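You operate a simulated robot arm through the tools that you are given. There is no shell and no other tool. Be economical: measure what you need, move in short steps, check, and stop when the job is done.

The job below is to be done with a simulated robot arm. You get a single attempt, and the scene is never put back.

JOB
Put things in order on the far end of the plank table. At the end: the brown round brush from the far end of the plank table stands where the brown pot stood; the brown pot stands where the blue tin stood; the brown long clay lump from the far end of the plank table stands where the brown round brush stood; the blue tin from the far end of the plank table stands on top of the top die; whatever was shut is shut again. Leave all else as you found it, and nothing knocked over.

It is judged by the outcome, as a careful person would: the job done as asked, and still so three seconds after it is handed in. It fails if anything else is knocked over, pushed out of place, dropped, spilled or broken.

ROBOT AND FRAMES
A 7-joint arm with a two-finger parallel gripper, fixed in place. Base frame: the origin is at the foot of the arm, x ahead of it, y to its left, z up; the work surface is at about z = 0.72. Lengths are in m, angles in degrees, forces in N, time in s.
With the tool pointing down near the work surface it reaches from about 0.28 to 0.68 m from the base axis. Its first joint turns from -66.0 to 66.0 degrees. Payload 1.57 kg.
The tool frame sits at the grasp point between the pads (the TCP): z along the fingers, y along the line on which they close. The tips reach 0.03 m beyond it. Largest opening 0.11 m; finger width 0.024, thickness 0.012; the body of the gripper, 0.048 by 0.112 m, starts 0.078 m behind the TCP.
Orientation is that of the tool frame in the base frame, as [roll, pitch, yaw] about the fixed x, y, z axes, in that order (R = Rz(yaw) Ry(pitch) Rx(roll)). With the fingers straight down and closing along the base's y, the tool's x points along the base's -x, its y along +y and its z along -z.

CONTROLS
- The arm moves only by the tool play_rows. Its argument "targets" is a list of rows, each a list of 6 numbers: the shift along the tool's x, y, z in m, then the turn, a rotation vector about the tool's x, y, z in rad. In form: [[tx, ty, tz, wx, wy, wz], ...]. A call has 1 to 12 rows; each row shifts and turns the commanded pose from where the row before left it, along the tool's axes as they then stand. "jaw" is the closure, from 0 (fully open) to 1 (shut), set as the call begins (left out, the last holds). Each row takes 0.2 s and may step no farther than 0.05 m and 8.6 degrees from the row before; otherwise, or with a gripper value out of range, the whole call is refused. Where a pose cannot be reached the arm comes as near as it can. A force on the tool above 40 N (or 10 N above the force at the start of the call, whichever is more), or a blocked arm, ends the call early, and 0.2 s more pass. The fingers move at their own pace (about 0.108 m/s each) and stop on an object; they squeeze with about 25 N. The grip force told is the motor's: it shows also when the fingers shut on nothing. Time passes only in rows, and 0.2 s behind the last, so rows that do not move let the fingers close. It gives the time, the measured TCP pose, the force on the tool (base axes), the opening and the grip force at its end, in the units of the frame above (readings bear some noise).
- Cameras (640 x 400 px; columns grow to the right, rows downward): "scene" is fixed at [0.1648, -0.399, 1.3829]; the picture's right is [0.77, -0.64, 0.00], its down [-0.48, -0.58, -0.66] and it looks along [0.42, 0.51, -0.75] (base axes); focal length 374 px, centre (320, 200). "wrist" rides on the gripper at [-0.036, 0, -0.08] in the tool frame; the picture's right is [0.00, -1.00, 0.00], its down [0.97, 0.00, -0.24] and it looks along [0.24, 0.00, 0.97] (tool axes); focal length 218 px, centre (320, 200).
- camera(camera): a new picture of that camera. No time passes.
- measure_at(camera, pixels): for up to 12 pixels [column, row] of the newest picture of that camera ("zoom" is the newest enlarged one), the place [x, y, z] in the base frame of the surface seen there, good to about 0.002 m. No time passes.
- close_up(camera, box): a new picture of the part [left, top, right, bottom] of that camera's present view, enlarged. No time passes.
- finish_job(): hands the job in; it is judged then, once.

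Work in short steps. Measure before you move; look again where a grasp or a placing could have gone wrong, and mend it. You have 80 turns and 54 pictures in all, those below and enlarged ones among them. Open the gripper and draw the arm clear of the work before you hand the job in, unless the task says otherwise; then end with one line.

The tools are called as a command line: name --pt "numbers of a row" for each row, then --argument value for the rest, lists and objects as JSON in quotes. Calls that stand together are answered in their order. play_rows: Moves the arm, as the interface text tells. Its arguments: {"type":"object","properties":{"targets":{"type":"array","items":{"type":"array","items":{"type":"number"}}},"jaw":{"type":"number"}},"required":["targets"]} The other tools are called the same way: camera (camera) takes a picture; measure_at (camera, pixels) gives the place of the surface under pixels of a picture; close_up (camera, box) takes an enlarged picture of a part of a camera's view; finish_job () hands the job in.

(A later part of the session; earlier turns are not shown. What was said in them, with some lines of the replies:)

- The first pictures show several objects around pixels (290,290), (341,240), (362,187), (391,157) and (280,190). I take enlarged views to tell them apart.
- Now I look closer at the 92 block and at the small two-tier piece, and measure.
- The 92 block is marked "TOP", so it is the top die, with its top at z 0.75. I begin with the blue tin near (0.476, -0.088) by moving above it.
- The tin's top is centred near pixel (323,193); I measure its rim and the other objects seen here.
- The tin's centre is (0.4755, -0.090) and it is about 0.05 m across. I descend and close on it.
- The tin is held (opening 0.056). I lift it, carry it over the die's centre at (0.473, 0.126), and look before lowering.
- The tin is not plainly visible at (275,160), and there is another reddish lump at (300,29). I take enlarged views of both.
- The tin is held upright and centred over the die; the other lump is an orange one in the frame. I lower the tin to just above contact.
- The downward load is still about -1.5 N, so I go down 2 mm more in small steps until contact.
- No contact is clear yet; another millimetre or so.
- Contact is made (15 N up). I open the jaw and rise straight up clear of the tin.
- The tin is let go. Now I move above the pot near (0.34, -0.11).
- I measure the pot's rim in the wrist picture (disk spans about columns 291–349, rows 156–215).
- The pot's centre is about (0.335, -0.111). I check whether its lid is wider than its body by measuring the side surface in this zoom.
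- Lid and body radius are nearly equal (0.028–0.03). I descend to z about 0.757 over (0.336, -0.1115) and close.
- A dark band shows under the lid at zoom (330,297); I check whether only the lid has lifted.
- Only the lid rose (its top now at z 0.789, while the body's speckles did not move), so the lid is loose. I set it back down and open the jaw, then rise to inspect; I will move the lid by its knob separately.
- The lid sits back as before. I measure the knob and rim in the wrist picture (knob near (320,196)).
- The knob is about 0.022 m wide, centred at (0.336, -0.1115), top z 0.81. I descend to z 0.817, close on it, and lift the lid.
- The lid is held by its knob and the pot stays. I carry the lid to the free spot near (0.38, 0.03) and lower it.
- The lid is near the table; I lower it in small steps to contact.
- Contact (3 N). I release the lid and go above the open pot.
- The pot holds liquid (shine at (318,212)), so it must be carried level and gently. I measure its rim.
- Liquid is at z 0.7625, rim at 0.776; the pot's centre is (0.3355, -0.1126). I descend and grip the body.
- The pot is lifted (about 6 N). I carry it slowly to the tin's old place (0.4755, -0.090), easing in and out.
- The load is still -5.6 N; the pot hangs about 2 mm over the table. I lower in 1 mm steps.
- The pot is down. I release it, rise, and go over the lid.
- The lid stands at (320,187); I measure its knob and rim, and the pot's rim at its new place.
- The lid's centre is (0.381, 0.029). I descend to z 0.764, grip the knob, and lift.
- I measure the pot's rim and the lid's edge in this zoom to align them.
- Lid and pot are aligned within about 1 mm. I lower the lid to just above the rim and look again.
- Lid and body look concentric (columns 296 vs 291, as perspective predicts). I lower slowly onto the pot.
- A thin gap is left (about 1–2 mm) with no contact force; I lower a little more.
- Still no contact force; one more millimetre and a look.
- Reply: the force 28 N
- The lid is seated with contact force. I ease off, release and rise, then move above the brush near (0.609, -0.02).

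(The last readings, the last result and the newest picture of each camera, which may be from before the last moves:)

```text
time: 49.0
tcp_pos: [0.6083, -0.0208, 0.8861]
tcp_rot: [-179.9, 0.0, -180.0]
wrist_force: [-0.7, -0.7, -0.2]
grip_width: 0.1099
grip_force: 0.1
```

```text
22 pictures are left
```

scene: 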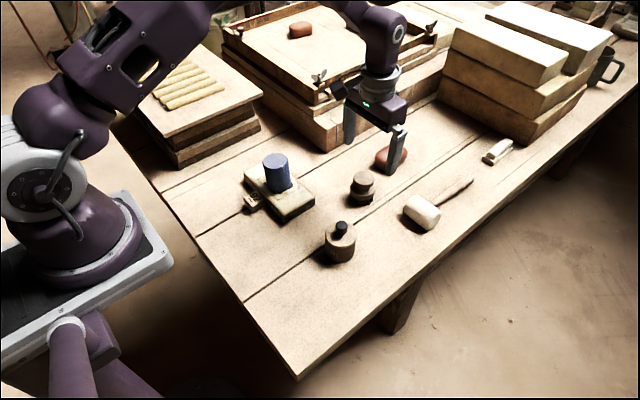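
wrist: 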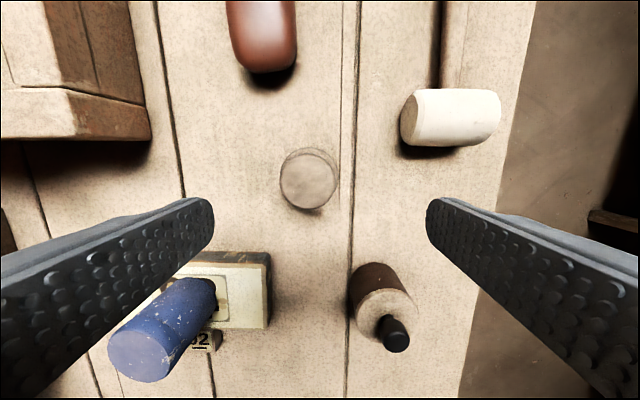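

All good so far. I measure the brush (top disc at (309,180)) and the near end of the clay lump (264,40).

measure_at --camera "wrist" --pixels '[[281, 182], [336, 182], [308, 154], [308, 207], [338, 170], [308, 149], [262, 20], [262, 50], [234, 40], [294, 40], [262, 70], [262, 3]]'

close_up --camera "scene" --box '[335, 155, 395, 215]'

```text
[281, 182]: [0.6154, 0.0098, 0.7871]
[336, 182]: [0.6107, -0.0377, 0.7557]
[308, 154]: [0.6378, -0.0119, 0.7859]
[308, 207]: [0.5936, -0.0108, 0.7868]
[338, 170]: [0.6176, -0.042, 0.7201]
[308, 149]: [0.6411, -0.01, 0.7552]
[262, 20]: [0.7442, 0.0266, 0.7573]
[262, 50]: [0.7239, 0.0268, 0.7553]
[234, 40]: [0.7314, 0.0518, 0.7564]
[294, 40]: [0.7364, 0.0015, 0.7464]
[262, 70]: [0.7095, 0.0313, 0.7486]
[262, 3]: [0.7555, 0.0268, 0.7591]
```

```text
6.67 times, centred on (365, 185) of scene
```

zoom: 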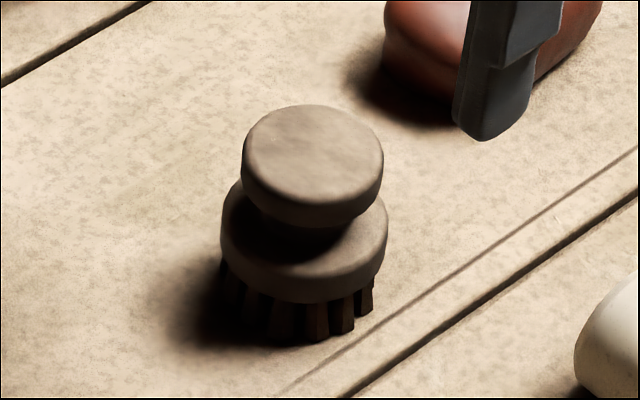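

The brush's centre is (0.6155, -0.0125), base disc about 0.052 wide. I narrow the jaw to 0.08, align and descend to z 0.757.

play_rows --pt "-0.0075 0.0083 0 0 0 0" --pt "0 0 0.03 0 0 0" --pt "0 0 0 0 0 0" --jaw 0.22

measure_at --camera "scene" --pixels '[[405, 207], [412, 198], [420, 215], [376, 158], [405, 152], [392, 147], [391, 158], [383, 168], [400, 165]]'

```text
time: 49.8
tcp_pos: [0.616, -0.0124, 0.8557]
tcp_rot: [-179.9, 0.0, 179.9]
wrist_force: [0.0, 0.3, -0.5]
grip_width: 0.0859
grip_force: 0.1
```

```text
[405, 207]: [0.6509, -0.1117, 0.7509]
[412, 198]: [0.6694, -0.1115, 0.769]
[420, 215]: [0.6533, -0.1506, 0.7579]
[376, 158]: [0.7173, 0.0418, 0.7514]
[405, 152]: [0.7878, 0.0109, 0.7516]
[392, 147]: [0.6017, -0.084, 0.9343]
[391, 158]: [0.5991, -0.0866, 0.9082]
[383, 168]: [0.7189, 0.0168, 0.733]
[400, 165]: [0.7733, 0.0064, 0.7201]
```

The mallet is well clear (y below -0.10). I descend onto the brush and close.

play_rows --pt "0 0 0.035 0 0 0" --pt "0 0 0.035 0 0 0" --pt "0 0 0.029 0 0 0" --pt "0 0 0 0 0 0"

play_rows --pt "0 0 0 0 0 0" --pt "0 0 0 0 0 0" --pt "0 0 0 0 0 0" --jaw 1

play_rows --pt "0 0 -0.01 0 0 0" --pt "0 0 -0.04 0 0 0" --pt "0 0 -0.04 0 0 0" --pt "0 0 -0.03 0 0 0" --pt "0 0 0 0 0 0"

close_up --camera "scene" --box '[310, 60, 470, 210]'

```text
time: 50.8
tcp_pos: [0.6157, -0.0114, 0.7583]
tcp_rot: [180.0, 0.1, 180.0]
wrist_force: [-0.3, -0.4, 0.5]
grip_width: 0.0859
grip_force: 0.0
```

```text
time: 51.6
tcp_pos: [0.615, -0.0129, 0.7587]
tcp_rot: [-180.0, 0.0, -180.0]
wrist_force: [0.1, 0.1, 0.2]
grip_width: 0.0561
grip_force: 24.9
```

```text
time: 52.8
tcp_pos: [0.6157, -0.013, 0.8777]
tcp_rot: [-179.9, 0.0, -179.9]
wrist_force: [0.4, 0.4, -1.8]
grip_width: 0.0563
grip_force: 25.2
```

```text
2.67 times, centred on (390, 135) of scene
```

zoom: 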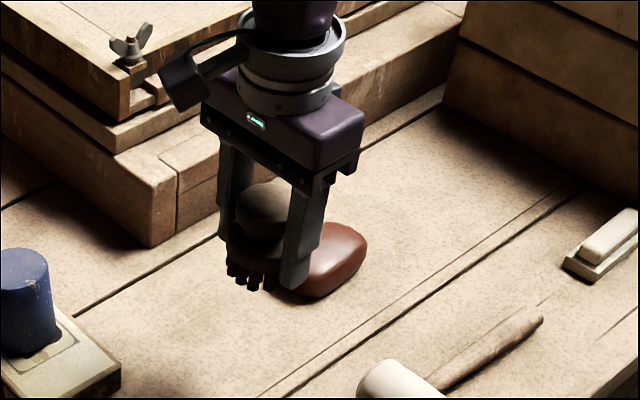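

The brush is held upright, its bristles at about z 0.84, clear of the pot's knob. I carry it to the pot's old place (0.3355, -0.112).

play_rows --pt "0.035 -0.0124 0 0 0 0" --pt "0.035 -0.0124 0 0 0 0" --pt "0.035 -0.0124 0 0 0 0" --pt "0.035 -0.0124 0 0 0 0" --pt "0.035 -0.0124 0 0 0 0" --pt "0.035 -0.0124 0 0 0 0" --pt "0.035 -0.0124 0 0 0 0" --pt "0.035 -0.0124 0 0 0 0" --pt "0 0 0 0 0 0"

play_rows --pt "0 0 0.04 0 0 0" --pt "0 0 0.04 0 0 0" --pt "0 0 0.03 0 0 0" --pt "0 0 0.005 0 0 0" --pt "0 0 0.002 0 0 0" --pt "0 0 0 0 0 0"

close_up --camera "scene" --box '[230, 200, 370, 320]'

```text
time: 54.8
tcp_pos: [0.3348, -0.1127, 0.8773]
tcp_rot: [180.0, -0.1, -179.9]
wrist_force: [0.7, 0.9, -0.8]
grip_width: 0.0562
grip_force: 24.7
```

```text
time: 56.2
tcp_pos: [0.3353, -0.1126, 0.7608]
tcp_rot: [179.9, 0.0, -180.0]
wrist_force: [-0.5, -0.1, -1.0]
grip_width: 0.0562
grip_force: 25.8
```

```text
3.33 times, centred on (300, 260) of scene
```

zoom: 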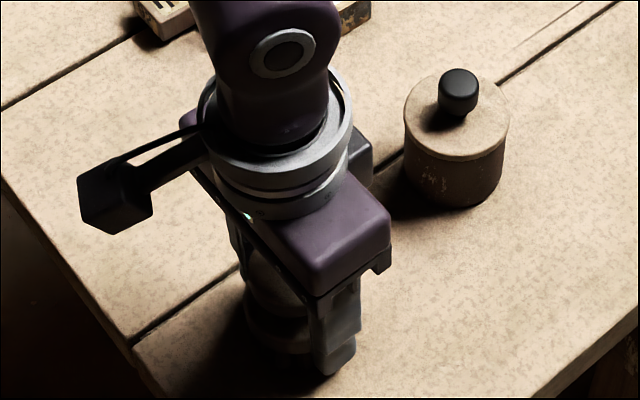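

I lower the last 2 mm in steps until contact.

play_rows --pt "0 0 0.001 0 0 0" --pt "0 0 0.001 0 0 0" --pt "0 0 0 0 0 0"

play_rows --pt "0 0 0.001 0 0 0" --pt "0 0 0 0 0 0"

```text
time: 57.0
tcp_pos: [0.3344, -0.1111, 0.7593]
tcp_rot: [-180.0, 0.0, 179.9]
wrist_force: [0.0, 0.0, -1.1]
grip_width: 0.0563
grip_force: 24.7
```

```text
time: 57.6
tcp_pos: [0.3351, -0.112, 0.7573]
tcp_rot: [179.9, 0.0, -180.0]
wrist_force: [-0.4, 0.5, 5.7]
grip_width: 0.0565
grip_force: 25.1
```

Contact (5.7 N). I release the brush, rise, and travel toward the clay lump.

play_rows --pt "0 0 0 0 0 0" --pt "0 0 0 0 0 0" --pt "0 0 0 0 0 0" --jaw 0

play_rows --pt "0 0 -0.03 0 0 0" --pt "0 0 -0.045 0 0 0" --pt "0 0 -0.045 0 0 0" --pt "0 0 -0.045 0 0 0" --pt "-0.04 0.02 0 0 0 0" --pt "-0.04 0.02 0 0 0 0" --pt "-0.04 0.02 0 0 0 0" --pt "-0.04 0.02 0 0 0 0" --pt "-0.04 0.02 0 0 0 0" --pt "-0.04 0.02 0 0 0 0" --pt "-0.045 0.019 0 0 0 0" --pt "0 0 0 0 0 0"

camera --camera "wrist"

camera --camera "scene"

```text
time: 58.4
tcp_pos: [0.3353, -0.1117, 0.7583]
tcp_rot: [180.0, -0.1, -179.9]
wrist_force: [-1.0, 0.9, -0.1]
grip_width: 0.1099
grip_force: 0.1
```

```text
time: 61.0
tcp_pos: [0.6184, 0.027, 0.9227]
tcp_rot: [179.9, 0.1, 180.0]
wrist_force: [0.3, 0.3, 0.4]
grip_width: 0.1099
grip_force: 0.0
```

```text
18 pictures are left
```

wrist: 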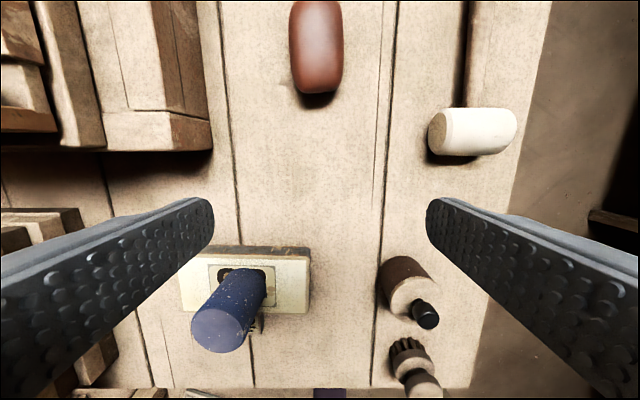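

```text
17 pictures are left
```

scene: 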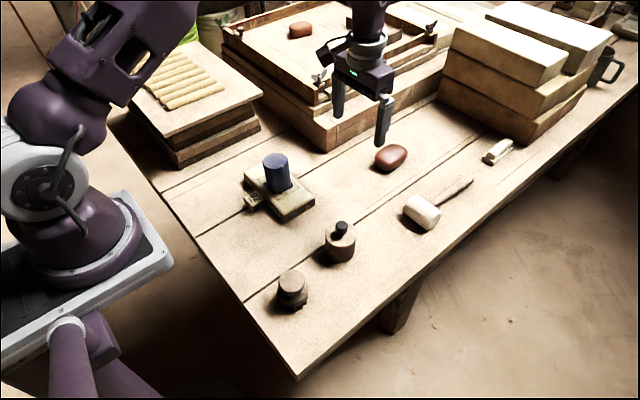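

The brush stands at the pot's old place. Now I measure the lump (290–343 columns, down to row 92) and the wood stack's corner nearby.

measure_at --camera "wrist" --pixels '[[316, 4], [316, 30], [316, 60], [316, 85], [292, 40], [340, 40], [297, 75], [338, 75], [293, 10], [339, 10], [208, 140], [200, 60]]'

close_up --camera "scene" --box '[365, 135, 425, 185]'

```text
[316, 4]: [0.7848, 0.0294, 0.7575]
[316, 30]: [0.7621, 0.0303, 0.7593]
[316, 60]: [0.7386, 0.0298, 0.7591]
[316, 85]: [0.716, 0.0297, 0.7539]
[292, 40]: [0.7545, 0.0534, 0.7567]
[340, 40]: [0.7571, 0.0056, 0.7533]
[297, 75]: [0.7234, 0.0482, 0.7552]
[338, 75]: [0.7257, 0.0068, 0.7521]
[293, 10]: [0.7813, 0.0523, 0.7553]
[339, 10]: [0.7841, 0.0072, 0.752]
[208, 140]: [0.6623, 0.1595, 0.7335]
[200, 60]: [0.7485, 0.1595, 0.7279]
```

```text
8.00 times, centred on (395, 160) of scene
```

zoom: 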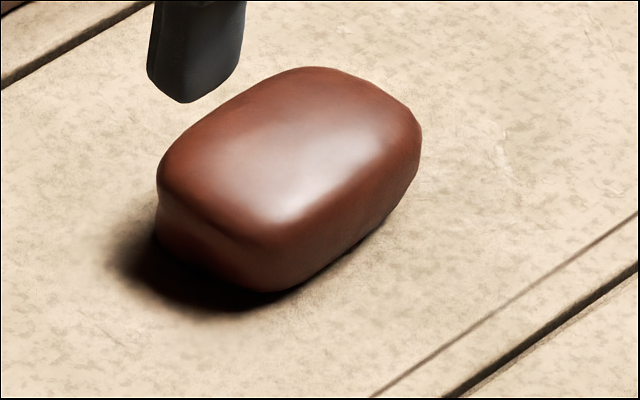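

The lump's centre is about (0.752, 0.0295), along x, 0.05 wide, top 0.759 — beyond the straight-down reach, so I tilt the fingers forward by 35° first.

play_rows --pt "0 0.0025 0 0 -0.122 0" --pt "0 0 0 0 -0.122 0" --pt "0 0 0 0 -0.122 0" --pt "0 0 0 0 -0.122 0" --pt "0 0 0 0 -0.122 0" --pt "0 0 0 0 0 0"

```text
time: 62.4
tcp_pos: [0.6203, 0.0295, 0.9226]
tcp_rot: [-180.0, 35.0, 179.9]
wrist_force: [-0.3, 0.5, -0.3]
grip_width: 0.1102
grip_force: 0.1
```

The tilt is right. I move forward and down to about (0.742, 0.0295, 0.83).

play_rows --pt "-0.0118 0 0.0363 0 0 0" --pt "-0.0118 0 0.0363 0 0 0" --pt "-0.0118 0 0.0363 0 0 0" --pt "-0.0118 0 0.0363 0 0 0" --pt "0 0 0 0 0 0"

camera --camera "wrist"

```text
time: 63.6
tcp_pos: [0.7428, 0.0299, 0.8299]
tcp_rot: [180.0, 34.8, -179.9]
wrist_force: [0.8, 0.4, -1.2]
grip_width: 0.1098
grip_force: 0.1
```

```text
15 pictures are left
```

wrist: 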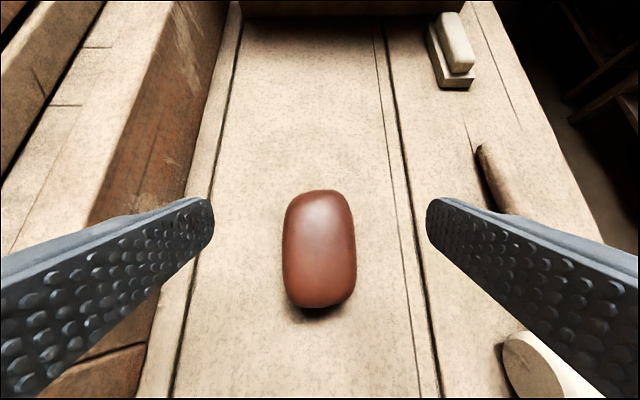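

The arm reaches it. I measure the lump's outline here.

measure_at --camera "wrist" --pixels '[[319, 192], [319, 196], [319, 304], [285, 250], [354, 250], [319, 250], [290, 210], [347, 208], [288, 290], [352, 290]]'

```text
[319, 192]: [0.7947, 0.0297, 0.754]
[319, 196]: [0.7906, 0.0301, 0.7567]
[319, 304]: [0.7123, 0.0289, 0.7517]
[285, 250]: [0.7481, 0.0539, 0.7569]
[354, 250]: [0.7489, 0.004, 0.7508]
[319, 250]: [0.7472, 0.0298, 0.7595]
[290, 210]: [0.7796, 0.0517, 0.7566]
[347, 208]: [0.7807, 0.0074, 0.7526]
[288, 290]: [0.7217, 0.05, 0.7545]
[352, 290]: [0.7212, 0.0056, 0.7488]
```

The lump's centre is (0.753, 0.0295). I descend to z about 0.754 and close.

play_rows --pt "0.0117 0 0.0227 0 0 0" --pt "0.0117 0 0.0227 0 0 0" --pt "0.0117 0 0.0222 0 0 0" --pt "0 0 0 0 0 0"

play_rows --pt "0 0 0 0 0 0" --pt "0 0 0 0 0 0" --pt "0 0 0 0 0 0" --jaw 1

close_up --camera "scene" --box '[340, 90, 440, 190]'

```text
time: 64.6
tcp_pos: [0.7518, 0.0287, 0.7538]
tcp_rot: [180.0, 35.0, 180.0]
wrist_force: [0.4, -0.6, 0.6]
grip_width: 0.1097
grip_force: 0.1
```

```text
time: 65.4
tcp_pos: [0.7525, 0.0292, 0.7551]
tcp_rot: [-180.0, 35.0, 180.0]
wrist_force: [-0.8, 0.3, -0.1]
grip_width: 0.057
grip_force: 25.1
```

```text
4.00 times, centred on (390, 140) of scene
```

zoom: 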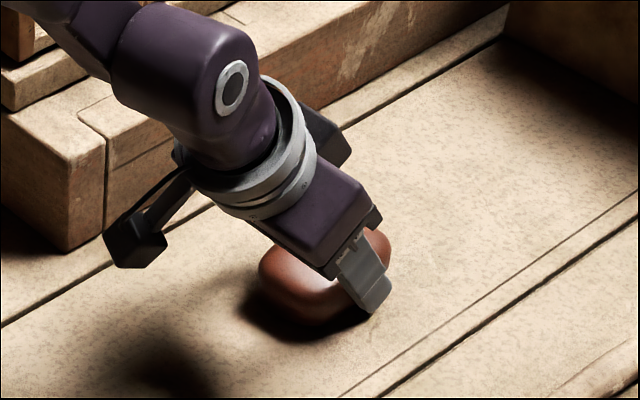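

The lump is gripped (opening 0.057). I lift 0.06 m straight up, then carry it back to the brush's old place.

play_rows --pt "-0.006 0 -0.0085 0 0 0" --pt "-0.0142 0 -0.0203 0 0 0" --pt "-0.0142 0 -0.0203 0 0 0" --pt "0 0 0 0 0 0"

play_rows --pt "0.02815 -0.0105 -0.0197 0 0 0" --pt "0.02815 -0.0105 -0.0197 0 0 0" --pt "0.02815 -0.0105 -0.0197 0 0 0" --pt "0.02815 -0.0105 -0.0197 0 0 0" --pt "0 0 0 0 0 0"

camera --camera "scene"

camera --camera "wrist"

```text
time: 66.4
tcp_pos: [0.7523, 0.0277, 0.8145]
tcp_rot: [-180.0, 34.9, 180.0]
wrist_force: [0.6, 0.1, -3.5]
grip_width: 0.057
grip_force: 25.7
```

```text
time: 67.6
tcp_pos: [0.6135, -0.0132, 0.8135]
tcp_rot: [180.0, 35.0, -180.0]
wrist_force: [-0.1, 0.5, -3.3]
grip_width: 0.0569
grip_force: 25.0
```

```text
13 pictures are left
```

scene: 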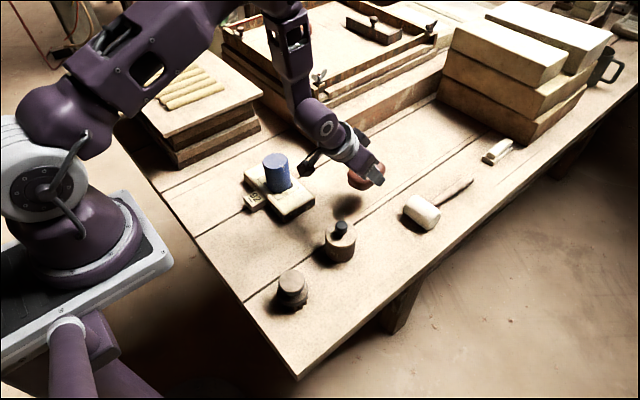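

```text
12 pictures are left
```

wrist: 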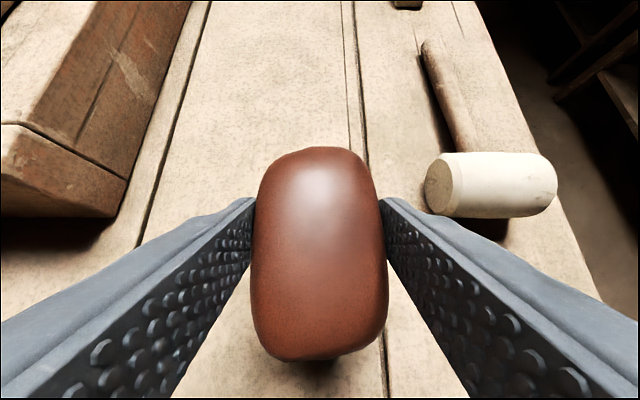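

The lump hangs level. Before lowering I measure the black box on the wrist near (308,168) against the tin.

measure_at --camera "scene" --pixels '[[303, 170], [310, 173], [306, 164], [278, 157], [362, 172], [372, 180], [352, 182]]'

```text
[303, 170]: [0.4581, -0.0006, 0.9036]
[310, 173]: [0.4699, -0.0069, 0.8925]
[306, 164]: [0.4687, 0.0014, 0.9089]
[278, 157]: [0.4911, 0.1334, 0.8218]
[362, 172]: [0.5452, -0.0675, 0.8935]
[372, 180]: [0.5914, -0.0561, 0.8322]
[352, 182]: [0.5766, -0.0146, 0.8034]
```

The box stays over free table at y about 0, far from the tin. I lower the lump to just above the table.

play_rows --pt "0.0126 0 0.018 0 0 0" --pt "0.0126 0 0.018 0 0 0" --pt "0.0064 0 0.009 0 0 0" --pt "0 0 0 0 0 0"

play_rows --pt "0.0011 0 0.0016 0 0 0" --pt "0 0 0 0 0 0"

```text
time: 68.6
tcp_pos: [0.614, -0.0137, 0.7586]
tcp_rot: [179.9, 34.9, -179.9]
wrist_force: [0.5, 1.1, -3.6]
grip_width: 0.0566
grip_force: 24.8
```

```text
time: 69.2
tcp_pos: [0.6149, -0.013, 0.7583]
tcp_rot: [179.9, 35.0, 179.9]
wrist_force: [-0.2, -0.5, -3.1]
grip_width: 0.057
grip_force: 25.1
```

Not yet in contact; I go down further in 1 mm steps.

play_rows --pt "0.0006 0 0.0008 0 0 0" --pt "0.0006 0 0.0008 0 0 0" --pt "0 0 0 0 0 0"

play_rows --pt "0.0006 0 0.0008 0 0 0" --pt "0 0 0 0 0 0"

```text
time: 70.0
tcp_pos: [0.6143, -0.0123, 0.7566]
tcp_rot: [180.0, 34.9, 180.0]
wrist_force: [0.1, -0.4, -3.9]
grip_width: 0.0568
grip_force: 24.9
```

```text
time: 70.6
tcp_pos: [0.6141, -0.0132, 0.7568]
tcp_rot: [-180.0, 35.0, -180.0]
wrist_force: [-5.1, 1.7, 7.3]
grip_width: 0.057
grip_force: 25.0
```

Contact now (7 N up). I check how the lump sits before releasing.

close_up --camera "scene" --box '[330, 150, 410, 220]'

```text
5.71 times, centred on (370, 185) of scene
```

zoom: 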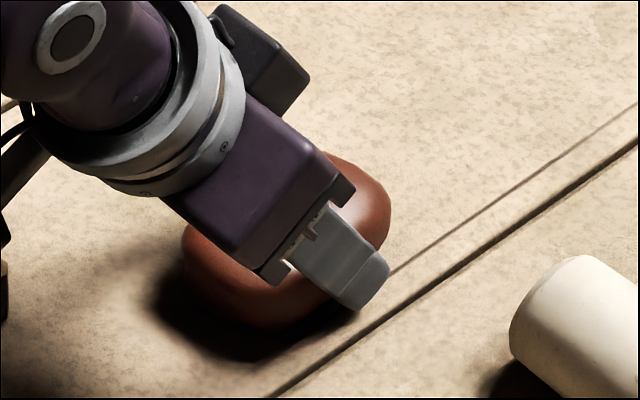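

It sits flat. I open the jaw, rise vertically, and untilt.

play_rows --pt "0 0 0 0 0 0" --pt "0 0 0 0 0 0" --pt "0 0 0 0 0 0" --jaw 0

play_rows --pt "-0.0172 0 -0.0246 0 0 0" --pt "-0.023 0 -0.0328 0 0 0" --pt "-0.023 0 -0.0328 0 0 0" --pt "-0.023 0 -0.0328 0 0 0" --pt "-0.023 0 -0.0328 0 0 0" --pt "0 0 0 0 0.122 0" --pt "0 0 0 0 0.122 0" --pt "0 0 0 0 0.122 0" --pt "0 0 0 0 0.122 0" --pt "0 0 0 0 0.122 0" --pt "0 0 -0.04 0 0 0" --pt "0 0 0 0 0 0"

camera --camera "scene"

camera --camera "wrist"

```text
time: 71.4
tcp_pos: [0.6162, -0.0121, 0.7545]
tcp_rot: [180.0, 35.0, 180.0]
wrist_force: [-0.5, -0.6, -0.2]
grip_width: 0.1102
grip_force: 0.1
```

```text
time: 74.0
tcp_pos: [0.6144, -0.0116, 0.9857]
tcp_rot: [180.0, 0.0, -180.0]
wrist_force: [0.8, -0.5, 0.1]
grip_width: 0.1101
grip_force: 0.0
```

```text
10 pictures are left
```

scene: 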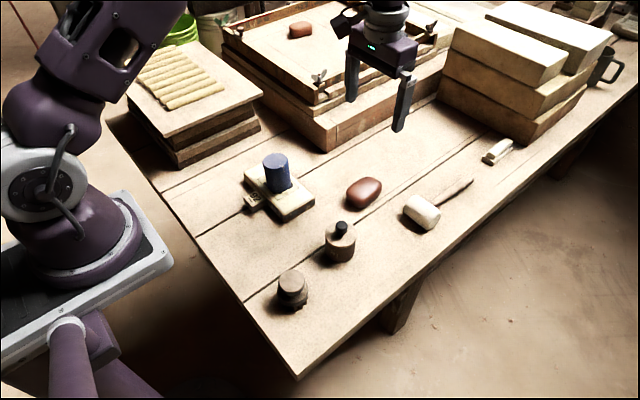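

```text
9 pictures are left
```

wrist: 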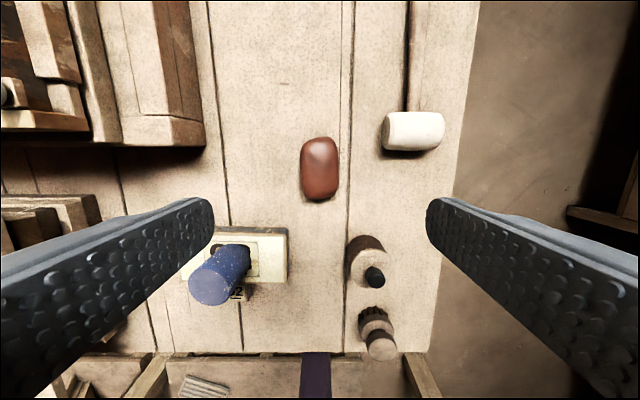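

Everything stands in its place. One enlarged check of the closed pot, brush and tin before handing in.

close_up --camera "scene" --box '[230, 140, 400, 320]'

measure_at --camera "wrist" --pixels '[[319, 140], [319, 195], [302, 168], [337, 168], [319, 168]]'

```text
2.22 times, centred on (315, 230) of scene
```

zoom: 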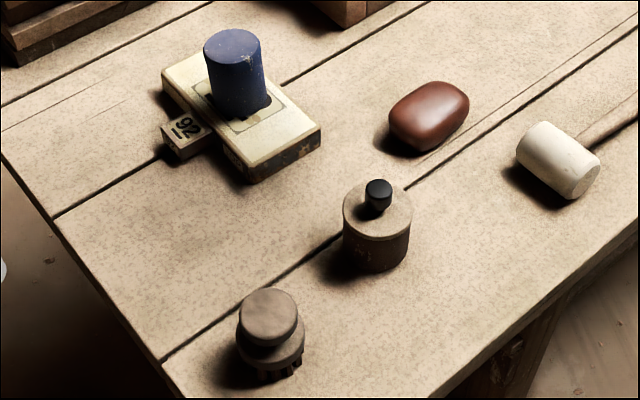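

```text
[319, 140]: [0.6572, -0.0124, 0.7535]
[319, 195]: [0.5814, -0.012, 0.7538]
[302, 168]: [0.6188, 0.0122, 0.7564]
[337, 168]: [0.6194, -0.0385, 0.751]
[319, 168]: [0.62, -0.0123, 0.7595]
```

The pot is shut, the tin is on the die, and the brush and lump are in their places, with the arm clear. I hand the job in.

finish_job

```text
The job is handed in.
```

The job is done and handed in: the brush is where the pot was, the lidded pot where the tin was, the clay lump where the brush was, and the tin on the top die. I took the pot's lid off to move it and put it back on; nothing was knocked over or spilled.
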